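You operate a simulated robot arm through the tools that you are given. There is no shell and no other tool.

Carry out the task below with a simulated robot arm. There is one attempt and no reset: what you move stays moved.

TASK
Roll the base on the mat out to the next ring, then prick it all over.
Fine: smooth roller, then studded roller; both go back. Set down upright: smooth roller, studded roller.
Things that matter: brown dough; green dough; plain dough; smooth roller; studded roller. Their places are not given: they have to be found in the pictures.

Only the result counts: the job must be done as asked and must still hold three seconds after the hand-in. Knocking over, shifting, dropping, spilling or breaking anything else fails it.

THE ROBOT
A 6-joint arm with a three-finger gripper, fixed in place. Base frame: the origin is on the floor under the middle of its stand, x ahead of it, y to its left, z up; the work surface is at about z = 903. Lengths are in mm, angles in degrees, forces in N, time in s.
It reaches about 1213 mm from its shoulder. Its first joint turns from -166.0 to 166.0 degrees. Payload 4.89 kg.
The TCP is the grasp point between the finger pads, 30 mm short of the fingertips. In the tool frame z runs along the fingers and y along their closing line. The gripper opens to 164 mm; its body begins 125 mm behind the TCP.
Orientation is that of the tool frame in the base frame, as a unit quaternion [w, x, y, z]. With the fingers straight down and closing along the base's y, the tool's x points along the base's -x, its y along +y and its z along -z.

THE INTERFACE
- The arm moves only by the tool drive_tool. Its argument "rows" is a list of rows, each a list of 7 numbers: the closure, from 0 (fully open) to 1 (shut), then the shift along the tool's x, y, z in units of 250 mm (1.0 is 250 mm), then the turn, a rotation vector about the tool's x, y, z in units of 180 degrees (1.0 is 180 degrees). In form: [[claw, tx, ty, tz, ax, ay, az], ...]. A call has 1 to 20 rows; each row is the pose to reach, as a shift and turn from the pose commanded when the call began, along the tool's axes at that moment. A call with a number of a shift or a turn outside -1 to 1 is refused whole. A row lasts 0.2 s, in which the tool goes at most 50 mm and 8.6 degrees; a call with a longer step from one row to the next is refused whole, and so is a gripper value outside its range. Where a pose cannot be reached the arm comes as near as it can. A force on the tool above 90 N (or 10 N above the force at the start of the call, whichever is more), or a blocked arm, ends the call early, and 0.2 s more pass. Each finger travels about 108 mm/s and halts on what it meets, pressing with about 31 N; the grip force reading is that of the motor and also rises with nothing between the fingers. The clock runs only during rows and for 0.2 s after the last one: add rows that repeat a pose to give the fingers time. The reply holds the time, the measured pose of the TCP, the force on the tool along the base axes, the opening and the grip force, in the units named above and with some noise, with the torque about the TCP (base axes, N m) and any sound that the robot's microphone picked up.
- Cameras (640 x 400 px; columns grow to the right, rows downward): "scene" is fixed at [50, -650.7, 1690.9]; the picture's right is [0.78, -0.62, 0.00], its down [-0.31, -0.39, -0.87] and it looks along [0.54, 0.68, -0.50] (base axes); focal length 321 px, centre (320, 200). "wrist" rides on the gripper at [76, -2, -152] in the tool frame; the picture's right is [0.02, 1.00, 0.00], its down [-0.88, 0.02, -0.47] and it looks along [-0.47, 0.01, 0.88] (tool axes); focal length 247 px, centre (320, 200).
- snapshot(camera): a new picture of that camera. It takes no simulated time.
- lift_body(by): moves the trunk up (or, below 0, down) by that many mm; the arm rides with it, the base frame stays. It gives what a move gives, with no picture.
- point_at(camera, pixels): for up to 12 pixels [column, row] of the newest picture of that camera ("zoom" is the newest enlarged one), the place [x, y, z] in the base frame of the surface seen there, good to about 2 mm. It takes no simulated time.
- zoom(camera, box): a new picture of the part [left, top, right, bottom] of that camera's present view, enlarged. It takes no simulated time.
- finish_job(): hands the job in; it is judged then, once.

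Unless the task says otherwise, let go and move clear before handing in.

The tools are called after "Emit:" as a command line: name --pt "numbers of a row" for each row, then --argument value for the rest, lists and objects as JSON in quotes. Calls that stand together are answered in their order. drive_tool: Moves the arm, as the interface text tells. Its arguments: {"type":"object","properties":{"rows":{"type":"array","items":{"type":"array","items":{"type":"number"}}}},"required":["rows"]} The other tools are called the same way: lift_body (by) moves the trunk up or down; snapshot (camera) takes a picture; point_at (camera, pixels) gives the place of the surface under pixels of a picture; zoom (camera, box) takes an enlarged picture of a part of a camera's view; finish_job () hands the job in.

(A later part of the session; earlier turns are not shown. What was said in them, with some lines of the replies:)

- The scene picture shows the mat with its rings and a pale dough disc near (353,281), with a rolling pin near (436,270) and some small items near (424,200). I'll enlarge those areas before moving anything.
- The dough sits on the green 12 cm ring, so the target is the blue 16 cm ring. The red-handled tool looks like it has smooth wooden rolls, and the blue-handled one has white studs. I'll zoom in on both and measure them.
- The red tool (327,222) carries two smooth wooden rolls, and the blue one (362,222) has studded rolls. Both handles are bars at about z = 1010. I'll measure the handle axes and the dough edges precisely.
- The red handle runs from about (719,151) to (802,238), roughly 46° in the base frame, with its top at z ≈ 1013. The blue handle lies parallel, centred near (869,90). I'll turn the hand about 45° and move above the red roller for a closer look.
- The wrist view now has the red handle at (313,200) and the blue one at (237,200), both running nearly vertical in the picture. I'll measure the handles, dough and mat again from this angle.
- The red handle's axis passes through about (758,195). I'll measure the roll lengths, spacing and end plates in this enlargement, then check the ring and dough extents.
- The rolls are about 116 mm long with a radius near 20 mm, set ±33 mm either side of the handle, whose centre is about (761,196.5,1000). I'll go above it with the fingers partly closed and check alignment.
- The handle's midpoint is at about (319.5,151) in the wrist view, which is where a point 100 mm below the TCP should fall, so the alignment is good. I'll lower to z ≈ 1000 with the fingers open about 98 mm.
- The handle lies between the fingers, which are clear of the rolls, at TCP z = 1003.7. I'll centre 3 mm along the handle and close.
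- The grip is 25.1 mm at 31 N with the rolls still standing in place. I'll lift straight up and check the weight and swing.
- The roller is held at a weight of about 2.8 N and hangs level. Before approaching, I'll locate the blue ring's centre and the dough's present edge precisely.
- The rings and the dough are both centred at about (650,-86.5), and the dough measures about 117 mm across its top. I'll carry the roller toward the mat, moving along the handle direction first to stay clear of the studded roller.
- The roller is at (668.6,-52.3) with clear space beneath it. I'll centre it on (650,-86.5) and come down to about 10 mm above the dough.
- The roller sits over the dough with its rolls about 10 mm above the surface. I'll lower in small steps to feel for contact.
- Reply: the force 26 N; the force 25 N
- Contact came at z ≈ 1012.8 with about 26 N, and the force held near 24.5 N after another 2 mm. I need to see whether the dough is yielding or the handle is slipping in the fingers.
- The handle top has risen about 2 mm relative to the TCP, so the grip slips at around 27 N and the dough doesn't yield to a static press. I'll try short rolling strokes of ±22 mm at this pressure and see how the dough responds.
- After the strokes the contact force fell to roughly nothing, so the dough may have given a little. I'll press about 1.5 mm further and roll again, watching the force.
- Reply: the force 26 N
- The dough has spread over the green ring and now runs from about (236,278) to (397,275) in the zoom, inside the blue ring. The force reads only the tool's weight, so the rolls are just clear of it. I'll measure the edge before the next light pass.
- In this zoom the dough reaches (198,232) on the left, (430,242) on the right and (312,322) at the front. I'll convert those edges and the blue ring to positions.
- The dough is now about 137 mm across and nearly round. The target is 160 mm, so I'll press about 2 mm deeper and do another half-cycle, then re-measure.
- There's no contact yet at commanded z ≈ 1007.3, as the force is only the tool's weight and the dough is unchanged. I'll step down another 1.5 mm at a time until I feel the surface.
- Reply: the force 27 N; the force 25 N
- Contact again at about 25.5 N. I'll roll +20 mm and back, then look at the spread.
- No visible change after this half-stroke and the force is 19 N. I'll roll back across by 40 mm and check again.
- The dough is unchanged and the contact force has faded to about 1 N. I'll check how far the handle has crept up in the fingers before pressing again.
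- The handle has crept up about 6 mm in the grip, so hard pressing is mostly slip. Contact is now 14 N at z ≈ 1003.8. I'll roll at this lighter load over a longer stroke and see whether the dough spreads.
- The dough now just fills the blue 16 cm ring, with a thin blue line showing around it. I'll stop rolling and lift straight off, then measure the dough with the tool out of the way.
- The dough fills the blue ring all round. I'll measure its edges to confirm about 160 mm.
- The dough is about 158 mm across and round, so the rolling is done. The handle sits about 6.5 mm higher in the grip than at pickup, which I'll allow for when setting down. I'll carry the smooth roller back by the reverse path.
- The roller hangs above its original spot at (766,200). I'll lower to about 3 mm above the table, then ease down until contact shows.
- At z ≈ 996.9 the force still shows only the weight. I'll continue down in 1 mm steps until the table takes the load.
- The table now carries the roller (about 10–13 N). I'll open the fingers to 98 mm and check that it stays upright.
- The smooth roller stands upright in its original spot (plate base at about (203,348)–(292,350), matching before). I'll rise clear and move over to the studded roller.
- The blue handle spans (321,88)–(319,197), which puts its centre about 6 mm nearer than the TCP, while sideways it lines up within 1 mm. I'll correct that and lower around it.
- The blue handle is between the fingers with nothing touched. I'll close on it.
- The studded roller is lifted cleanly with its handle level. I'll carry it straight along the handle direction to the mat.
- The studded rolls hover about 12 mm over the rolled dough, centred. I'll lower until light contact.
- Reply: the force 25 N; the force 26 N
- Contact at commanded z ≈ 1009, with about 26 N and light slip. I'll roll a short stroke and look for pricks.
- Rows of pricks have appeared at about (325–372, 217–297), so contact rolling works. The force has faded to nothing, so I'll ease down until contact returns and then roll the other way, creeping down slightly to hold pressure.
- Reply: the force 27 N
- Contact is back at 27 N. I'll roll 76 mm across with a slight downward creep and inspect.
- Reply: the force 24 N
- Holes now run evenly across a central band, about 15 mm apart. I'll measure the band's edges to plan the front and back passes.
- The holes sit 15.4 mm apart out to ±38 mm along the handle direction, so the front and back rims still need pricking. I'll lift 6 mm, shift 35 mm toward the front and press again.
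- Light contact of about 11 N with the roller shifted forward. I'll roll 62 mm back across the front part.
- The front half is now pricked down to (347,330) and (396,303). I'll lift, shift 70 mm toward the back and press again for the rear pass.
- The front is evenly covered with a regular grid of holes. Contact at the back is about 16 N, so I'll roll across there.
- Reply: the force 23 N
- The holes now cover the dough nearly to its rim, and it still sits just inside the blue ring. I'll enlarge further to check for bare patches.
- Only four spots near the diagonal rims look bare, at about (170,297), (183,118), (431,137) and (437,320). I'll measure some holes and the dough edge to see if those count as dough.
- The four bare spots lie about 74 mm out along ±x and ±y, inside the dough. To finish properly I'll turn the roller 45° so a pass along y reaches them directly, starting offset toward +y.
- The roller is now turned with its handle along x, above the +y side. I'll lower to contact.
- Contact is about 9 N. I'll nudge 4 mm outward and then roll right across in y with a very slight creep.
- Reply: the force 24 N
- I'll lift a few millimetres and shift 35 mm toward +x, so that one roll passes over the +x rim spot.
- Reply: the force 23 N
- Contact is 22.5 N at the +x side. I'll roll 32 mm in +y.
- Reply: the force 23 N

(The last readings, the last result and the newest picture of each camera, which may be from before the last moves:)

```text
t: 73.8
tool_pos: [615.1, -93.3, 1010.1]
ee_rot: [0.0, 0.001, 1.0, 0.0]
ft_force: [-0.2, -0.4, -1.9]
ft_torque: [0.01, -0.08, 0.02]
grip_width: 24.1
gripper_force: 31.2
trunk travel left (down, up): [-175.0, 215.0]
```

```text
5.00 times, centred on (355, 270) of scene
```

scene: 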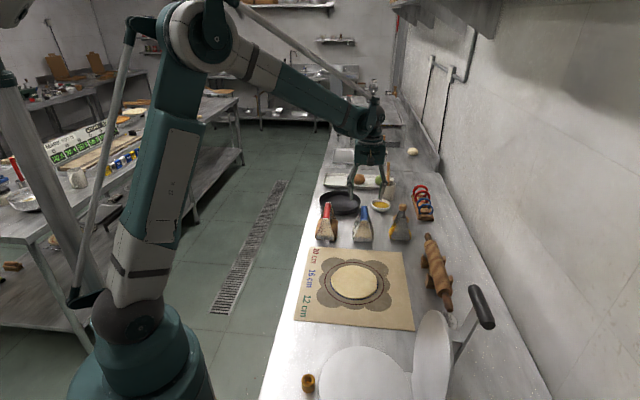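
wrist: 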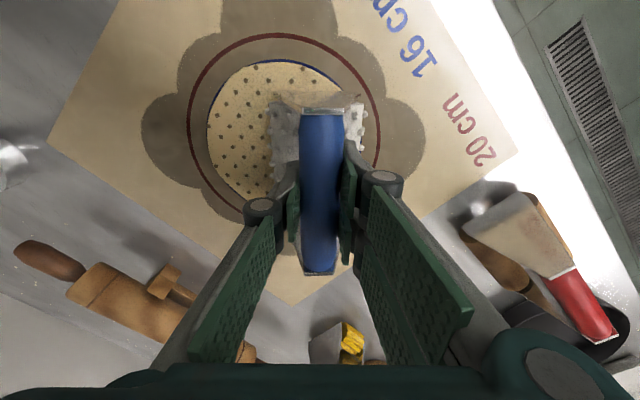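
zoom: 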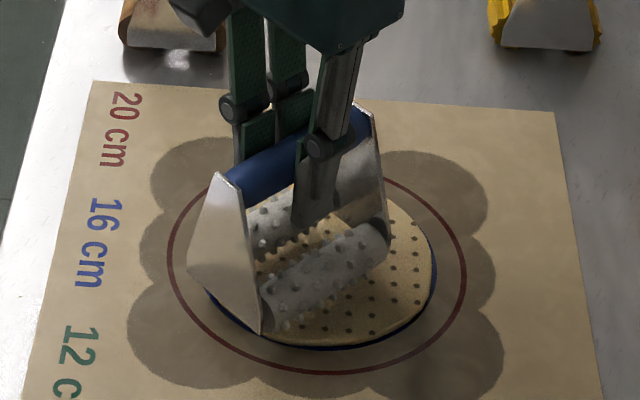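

The roller is now over the −x side. I'll lower to contact and roll 32 mm in −y.

Emit:
drive_tool --pt "1 0 0 0.02 0 0 0" --pt "1 0 0 0.032 0 0 0" --pt "1 0 0 0.035 0 0 0" --pt "1 0 0 0.035 0 0 0"

Emit:
drive_tool --pt "1 0 -0.01 0.002 0 0 0" --pt "1 0 -0.04 0.003 0 0 0" --pt "1 0 -0.07 0.0036 0 0 0" --pt "1 0 -0.1 0.0042 0 0 0" --pt "1 0 -0.13 0.0048 0 0 0"

Emit:
drive_tool --pt "1 0 0 -0.04 0 0 0" --pt "1 0 0 -0.12 0 0 0" --pt "1 0 0 -0.26 0 0 0" --pt "1 0 0 -0.4 0 0 0" --pt "1 0 0 -0.44 0 0 0" --pt "1 0 0 -0.44 0 0 0"

Emit:
zoom --camera "scene" --box '[330, 255, 382, 303]'

Emit:
snapshot --camera "wrist"

```text
t: 74.8
tool_pos: [616.7, -93.7, 999.9]
ee_rot: [0.0, 0.0, 1.0, 0.0]
ft_force: [-0.2, -1.0, -3.4]
ft_torque: [0.02, 0.03, 0.01]
grip_width: 24.5
gripper_force: 31.2
trunk travel left (down, up): [-175.0, 215.0]
```

```text
t: 76.0
tool_pos: [615.3, -125.8, 998.4]
ee_rot: [0.0, 0.0, 1.0, 0.0]
ft_force: [-0.6, -0.8, 24.4]
ft_torque: [-0.04, 0.4, -0.05]
grip_width: 24.4
gripper_force: 31.3
trunk travel left (down, up): [-175.0, 215.0]
```

```text
t: 77.4
tool_pos: [615.7, -126.9, 1108.9]
ee_rot: [-0.001, 0.0, 1.0, 0.0]
ft_force: [-0.8, 0.3, -2.5]
ft_torque: [-0.01, -0.06, 0.02]
grip_width: 24.3
gripper_force: 30.9
trunk travel left (down, up): [-175.0, 215.0]
```

```text
8.33 times, centred on (356, 279) of scene
```

zoom: 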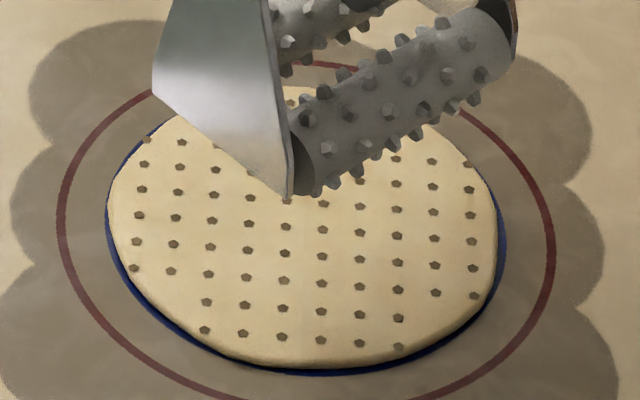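

```text
taken
```

wrist: 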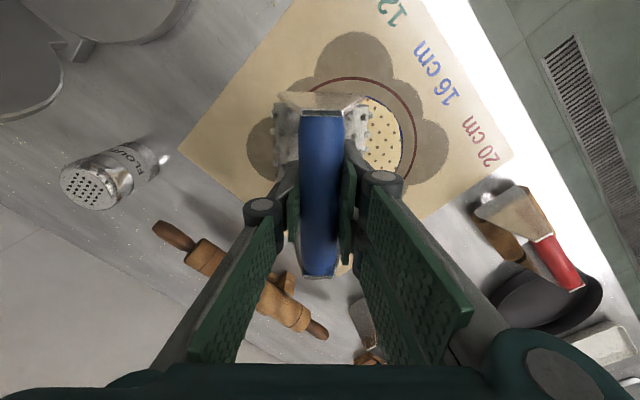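

Those rim spots didn't take pricks even with rolls passing straight over them, so the hole pattern appears complete, and the dough is still the same size. I'll turn the roller back to its original heading and carry it home.

Emit:
drive_tool --pt "1 -0.06 0.035 0 0 0 -0.0417" --pt "1 -0.12 0.07 0 0 0 -0.0833" --pt "1 -0.18 0.105 0 0 0 -0.125" --pt "1 -0.24 0.14 0 0 0 -0.1667" --pt "1 -0.3 0.175 0 0 0 -0.2083" --pt "1 -0.352 0.208 0 0 0 -0.25" --pt "1 -0.352 0.208 0 0 0 -0.25"

Emit:
zoom --camera "scene" --box '[310, 230, 400, 310]'

Emit:
snapshot --camera "wrist"

Emit:
point_at --camera "wrist" --pixels '[[320, 120], [320, 130], [320, 140], [320, 150], [320, 180], [318, 230], [318, 250]]'

```text
t: 79.0
tool_pos: [705.5, -75.3, 1108.1]
ee_rot: [0.0, -0.383, 0.924, 0.0]
ft_force: [0.2, -0.8, -3.8]
ft_torque: [0.03, 0.06, -0.04]
grip_width: 24.3
gripper_force: 31.0
trunk travel left (down, up): [-175.0, 215.0]
```

```text
5.00 times, centred on (355, 270) of scene
```

zoom: 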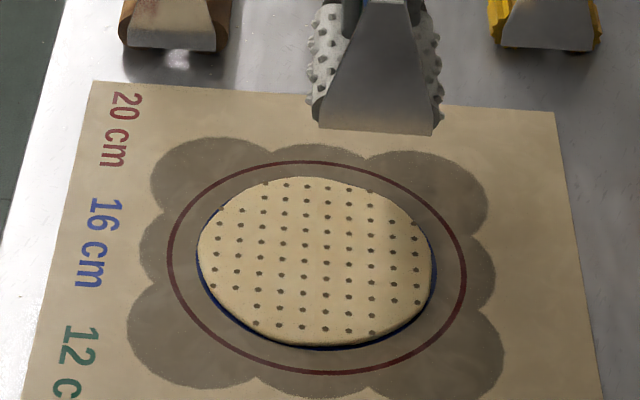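

```text
taken
```

wrist: 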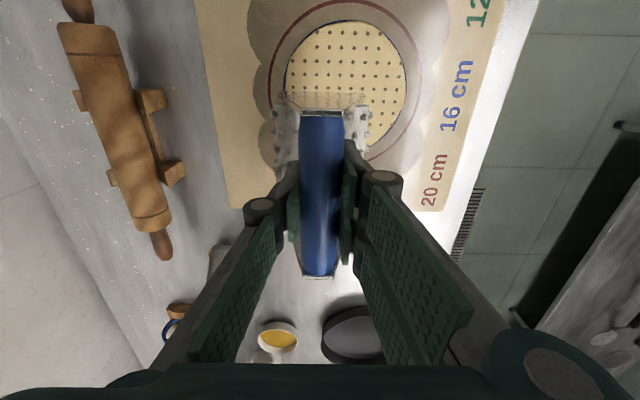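

```text
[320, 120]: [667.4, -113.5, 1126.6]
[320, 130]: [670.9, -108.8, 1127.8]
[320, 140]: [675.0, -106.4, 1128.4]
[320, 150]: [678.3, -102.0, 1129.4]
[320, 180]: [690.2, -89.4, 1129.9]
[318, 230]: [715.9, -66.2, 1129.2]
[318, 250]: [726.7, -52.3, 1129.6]
```

The dough shows an even grid of holes inside the blue ring. The handle sits about 10 mm high in the grip, so set-down should come near z ≈ 991. I'll carry the roller back along its original path.

Emit:
drive_tool --pt "1 -0.1 0 0 0 0 0" --pt "1 -0.26 0 0 0 0 0" --pt "1 -0.42 0 0 0 0 0" --pt "1 -0.58 0 0 0 0 0" --pt "1 -0.74 0 0 0 0 0" --pt "1 -0.86 0 0 0 0 0" --pt "1 -0.92 0 0 0 0 0" --pt "1 -0.94 0 0 0 0 0" --pt "1 -0.94 0 0 0 0 0"

Emit:
snapshot --camera "wrist"

Emit:
zoom --camera "scene" --box '[310, 170, 430, 250]'

```text
t: 81.0
tool_pos: [870.4, 90.7, 1108.3]
ee_rot: [0.0, -0.383, 0.924, 0.0]
ft_force: [1.1, 0.7, -3.2]
ft_torque: [-0.04, 0.04, -0.01]
grip_width: 24.1
gripper_force: 31.0
trunk travel left (down, up): [-175.0, 215.0]
```

```text
taken
```

wrist: 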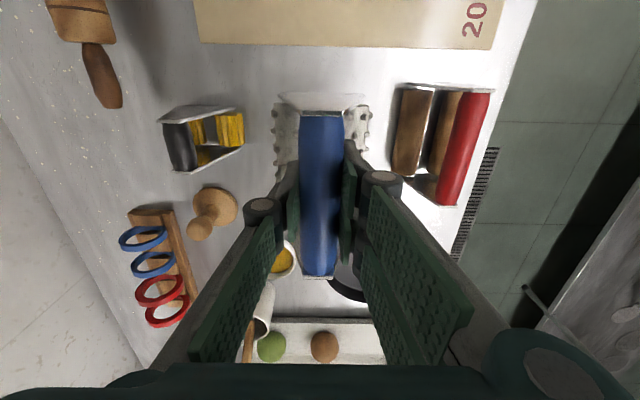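

```text
5.00 times, centred on (370, 210) of scene
```

zoom: 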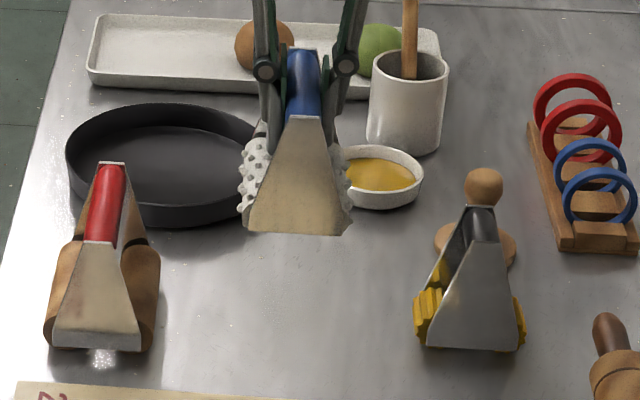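

The roller is back above its spot at (870.4,90.7), matching the pickup pose. I'll lower to just above the table, then ease down.

Emit:
drive_tool --pt "1 0 0 0.1 0 0 0" --pt "1 0 0 0.22 0 0 0" --pt "1 0 0 0.33 0 0 0" --pt "1 0 0 0.4 0 0 0" --pt "1 0 0 0.44 0 0 0" --pt "1 0 0 0.452 0 0 0" --pt "1 0 0 0.452 0 0 0"

Emit:
drive_tool --pt "1 0 0 0.004 0 0 0" --pt "1 0 0 0.008 0 0 0" --pt "1 0 0 0.008 0 0 0"

Emit:
drive_tool --pt "1 0 0 0.004 0 0 0" --pt "1 0 0 0.004 0 0 0"

```text
t: 82.6
tool_pos: [869.4, 89.6, 994.7]
ee_rot: [0.0, -0.382, 0.924, 0.0]
ft_force: [0.2, 0.0, -3.5]
ft_torque: [-0.04, 0.02, -0.01]
grip_width: 24.4
gripper_force: 30.9
trunk travel left (down, up): [-175.0, 215.0]
```

```text
t: 83.4
tool_pos: [869.4, 90.3, 993.4]
ee_rot: [0.0, -0.382, 0.924, -0.001]
ft_force: [-0.7, -0.5, -2.5]
ft_torque: [-0.01, 0.0, -0.01]
grip_width: 24.0
gripper_force: 30.8
trunk travel left (down, up): [-175.0, 215.0]
```

```text
t: 84.0
tool_pos: [870.1, 89.9, 992.2]
ee_rot: [0.0, -0.383, 0.924, 0.001]
ft_force: [-0.2, -0.7, -2.5]
ft_torque: [-0.01, 0.0, -0.05]
grip_width: 24.4
gripper_force: 30.7
trunk travel left (down, up): [-175.0, 215.0]
```

There's no table contact yet at z ≈ 992. I'll keep easing down in 1 mm steps.

Emit:
drive_tool --pt "1 0 0 0.004 0 0 0" --pt "1 0 0 0.004 0 0 0"

Emit:
drive_tool --pt "1 0 0 0.003 0 0 0" --pt "1 0 0 0.003 0 0 0"

```text
t: 84.6
tool_pos: [869.6, 89.9, 991.3]
ee_rot: [0.001, -0.382, 0.924, 0.0]
ft_force: [-0.3, -0.5, -2.7]
ft_torque: [-0.01, 0.03, 0.0]
grip_width: 24.3
gripper_force: 30.9
trunk travel left (down, up): [-175.0, 215.0]
```

```text
t: 85.2
tool_pos: [868.9, 90.8, 990.6]
ee_rot: [0.0, -0.383, 0.924, -0.001]
ft_force: [0.5, 0.6, 0.9]
ft_torque: [-0.13, 0.02, 0.04]
grip_width: 24.4
gripper_force: 31.3
trunk travel left (down, up): [-175.0, 215.0]
```

The table is starting to take the load (about 3.7 N). One more small step will seat both rolls.

Emit:
drive_tool --pt "1 0 0 0.003 0 0 0" --pt "1 0 0 0.003 0 0 0"

Emit:
zoom --camera "scene" --box '[310, 170, 430, 250]'

```text
t: 85.8
tool_pos: [869.0, 91.1, 990.6]
ee_rot: [0.0, -0.382, 0.924, 0.0]
ft_force: [3.5, 2.5, 16.9]
ft_torque: [-0.34, 0.4, 0.03]
grip_width: 24.5
gripper_force: 30.8
trunk travel left (down, up): [-175.0, 215.0]
```

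```text
5.00 times, centred on (370, 210) of scene
```

zoom: 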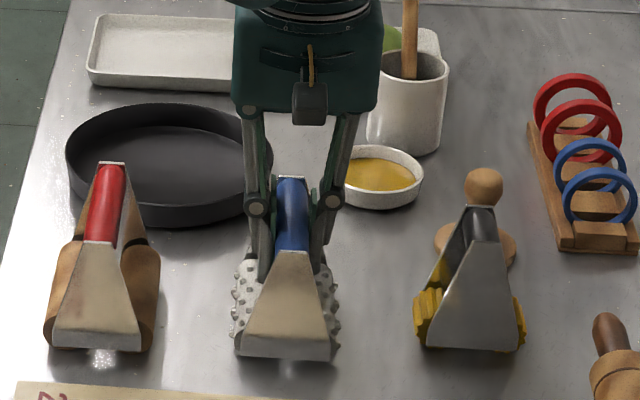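

The studded roller stands level on both rolls in its original place. I'll open only to about 66 mm, keeping clear of the pan and bowl, and then rise straight up.

Emit:
drive_tool --pt "0.8 0 0 0 0 0 0" --pt "0.6 0 0 0 0 0 0" --pt "0.6 0 0 0 0 0 0" --pt "0.6 0 0 0 0 0 0"

Emit:
snapshot --camera "wrist"

Emit:
zoom --camera "scene" --box '[310, 170, 430, 250]'

```text
t: 86.8
tool_pos: [869.8, 91.1, 990.7]
ee_rot: [0.0, -0.383, 0.924, 0.0]
ft_force: [0.5, 0.3, 0.9]
ft_torque: [0.0, -0.02, 0.04]
grip_width: 65.5
gripper_force: 0.0
trunk travel left (down, up): [-175.0, 215.0]
```

```text
taken
```

wrist: 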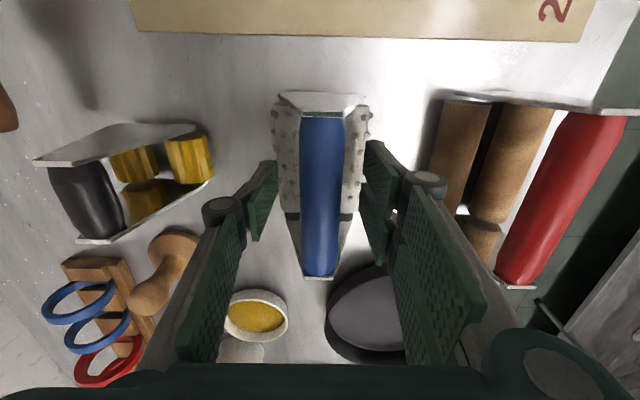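

```text
5.00 times, centred on (370, 210) of scene
```

zoom: 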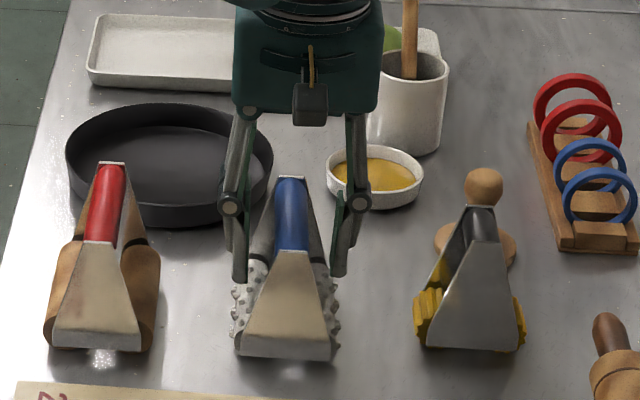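

The handle is free between the fingers and the roller stands upright. I'll rise well clear and take a final look at everything.

Emit:
drive_tool --pt "0.6 0 0 -0.06 0 0 0" --pt "0.6 0 0 -0.16 0 0 0" --pt "0.6 0 0 -0.3 0 0 0" --pt "0.6 0 0 -0.46 0 0 0" --pt "0.6 0 0 -0.62 0 0 0" --pt "0.6 0 0 -0.78 0 0 0" --pt "0.6 0 0 -0.9 0 0 0" --pt "0.6 0 0 -0.9 0 0 0"

Emit:
snapshot --camera "scene"

Emit:
snapshot --camera "wrist"

Emit:
zoom --camera "scene" --box '[290, 180, 450, 330]'

```text
t: 88.6
tool_pos: [869.4, 87.9, 1216.7]
ee_rot: [0.0, -0.383, 0.924, 0.0]
ft_force: [-0.9, 0.2, 0.6]
ft_torque: [0.0, -0.02, 0.03]
grip_width: 65.3
gripper_force: 0.0
trunk travel left (down, up): [-175.0, 215.0]
```

```text
taken
```

scene: 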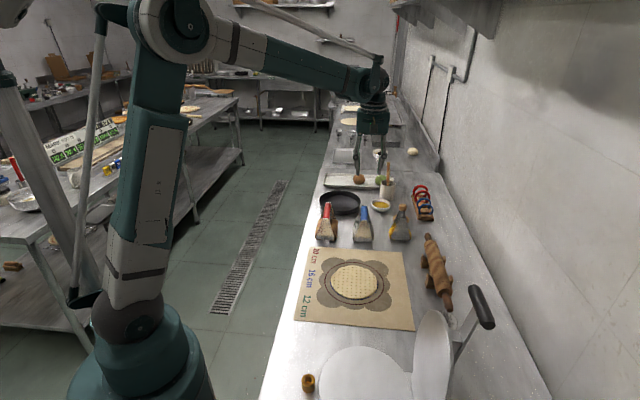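

```text
taken
```

wrist: 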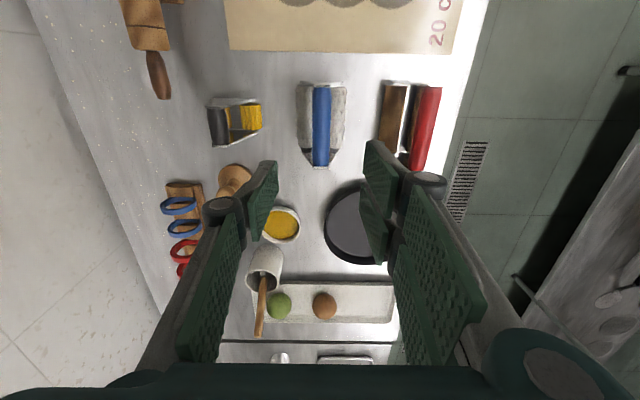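

```text
2.67 times, centred on (370, 255) of scene
```

zoom: 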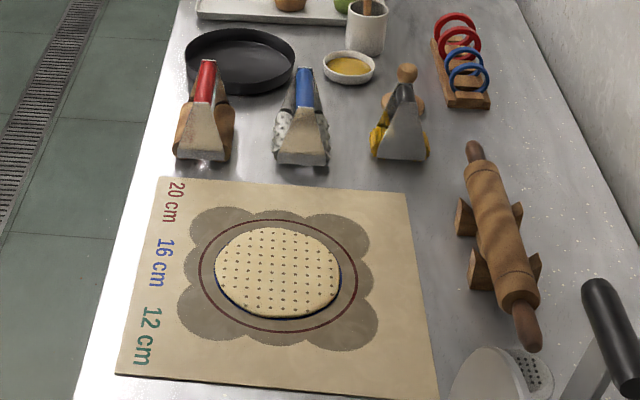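

Both rollers stand upright, the dough fills the blue ring and is pricked, and everything else looks undisturbed. I'll compare the roller positions with my first measurements before handing in.

Emit:
zoom --camera "scene" --box '[308, 190, 388, 250]'

Emit:
point_at --camera "zoom" --pixels '[[190, 88], [182, 140], [172, 195], [115, 325], [228, 328], [429, 103], [429, 150], [430, 206], [362, 335], [478, 342]]'

Emit:
zoom --camera "scene" --box '[330, 255, 382, 303]'

```text
6.67 times, centred on (348, 220) of scene
```

zoom: 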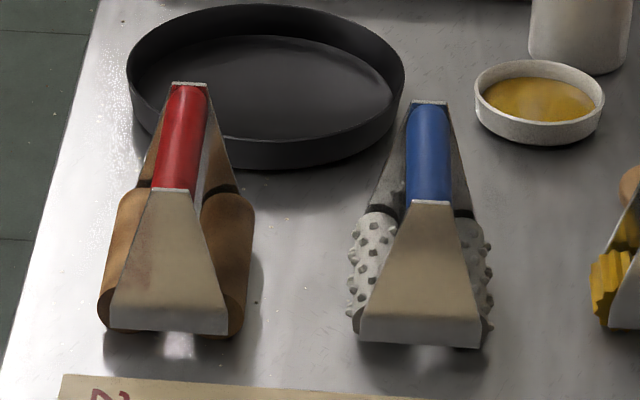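

```text
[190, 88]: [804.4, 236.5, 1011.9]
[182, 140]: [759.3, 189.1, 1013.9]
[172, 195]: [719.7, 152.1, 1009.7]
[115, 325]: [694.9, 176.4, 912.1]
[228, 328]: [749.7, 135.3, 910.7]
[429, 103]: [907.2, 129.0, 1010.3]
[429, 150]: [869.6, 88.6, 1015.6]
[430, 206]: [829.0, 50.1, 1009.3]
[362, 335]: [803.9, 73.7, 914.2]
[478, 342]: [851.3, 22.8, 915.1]
```

```text
8.33 times, centred on (356, 279) of scene
```

zoom: 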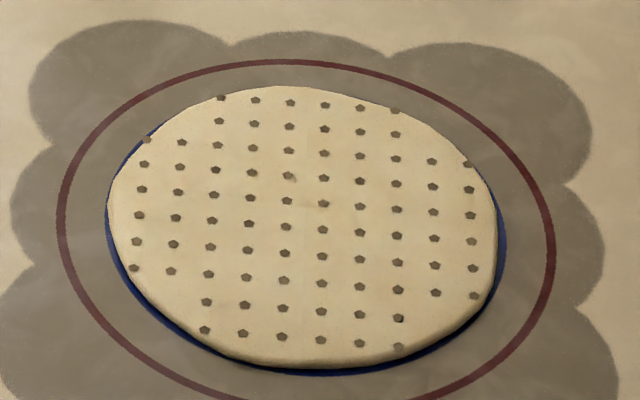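

Both rollers are back within about 2 mm of where they started, upright. The dough fills the 16 cm ring with an even grid of pricks, and the gripper is empty and clear, so I'm handing in.

Emit:
finish_job

```text
The job is handed in.
```

I rolled the base out to the blue 16 cm ring and pricked it, and both rollers are back in their places. The job is handed in, but I haven't seen the judging result.

- **Rolling:** the base started at the 12 cm ring. After the smooth roller it measured about 158 mm across and looked round, just inside the blue line.
- **Pricking:** the studded roller left an even grid of holes about 15 mm apart, running out to the rim. Four spots about 5 mm inside the rim stayed bare, even after I turned the roller 45° and went over them again.
- **Rollers:** both are standing upright, within about 2 mm of where I picked them up.
- **Everything else:** nothing else looked moved or knocked over in the final pictures. The gripper was open and well clear when I handed in.
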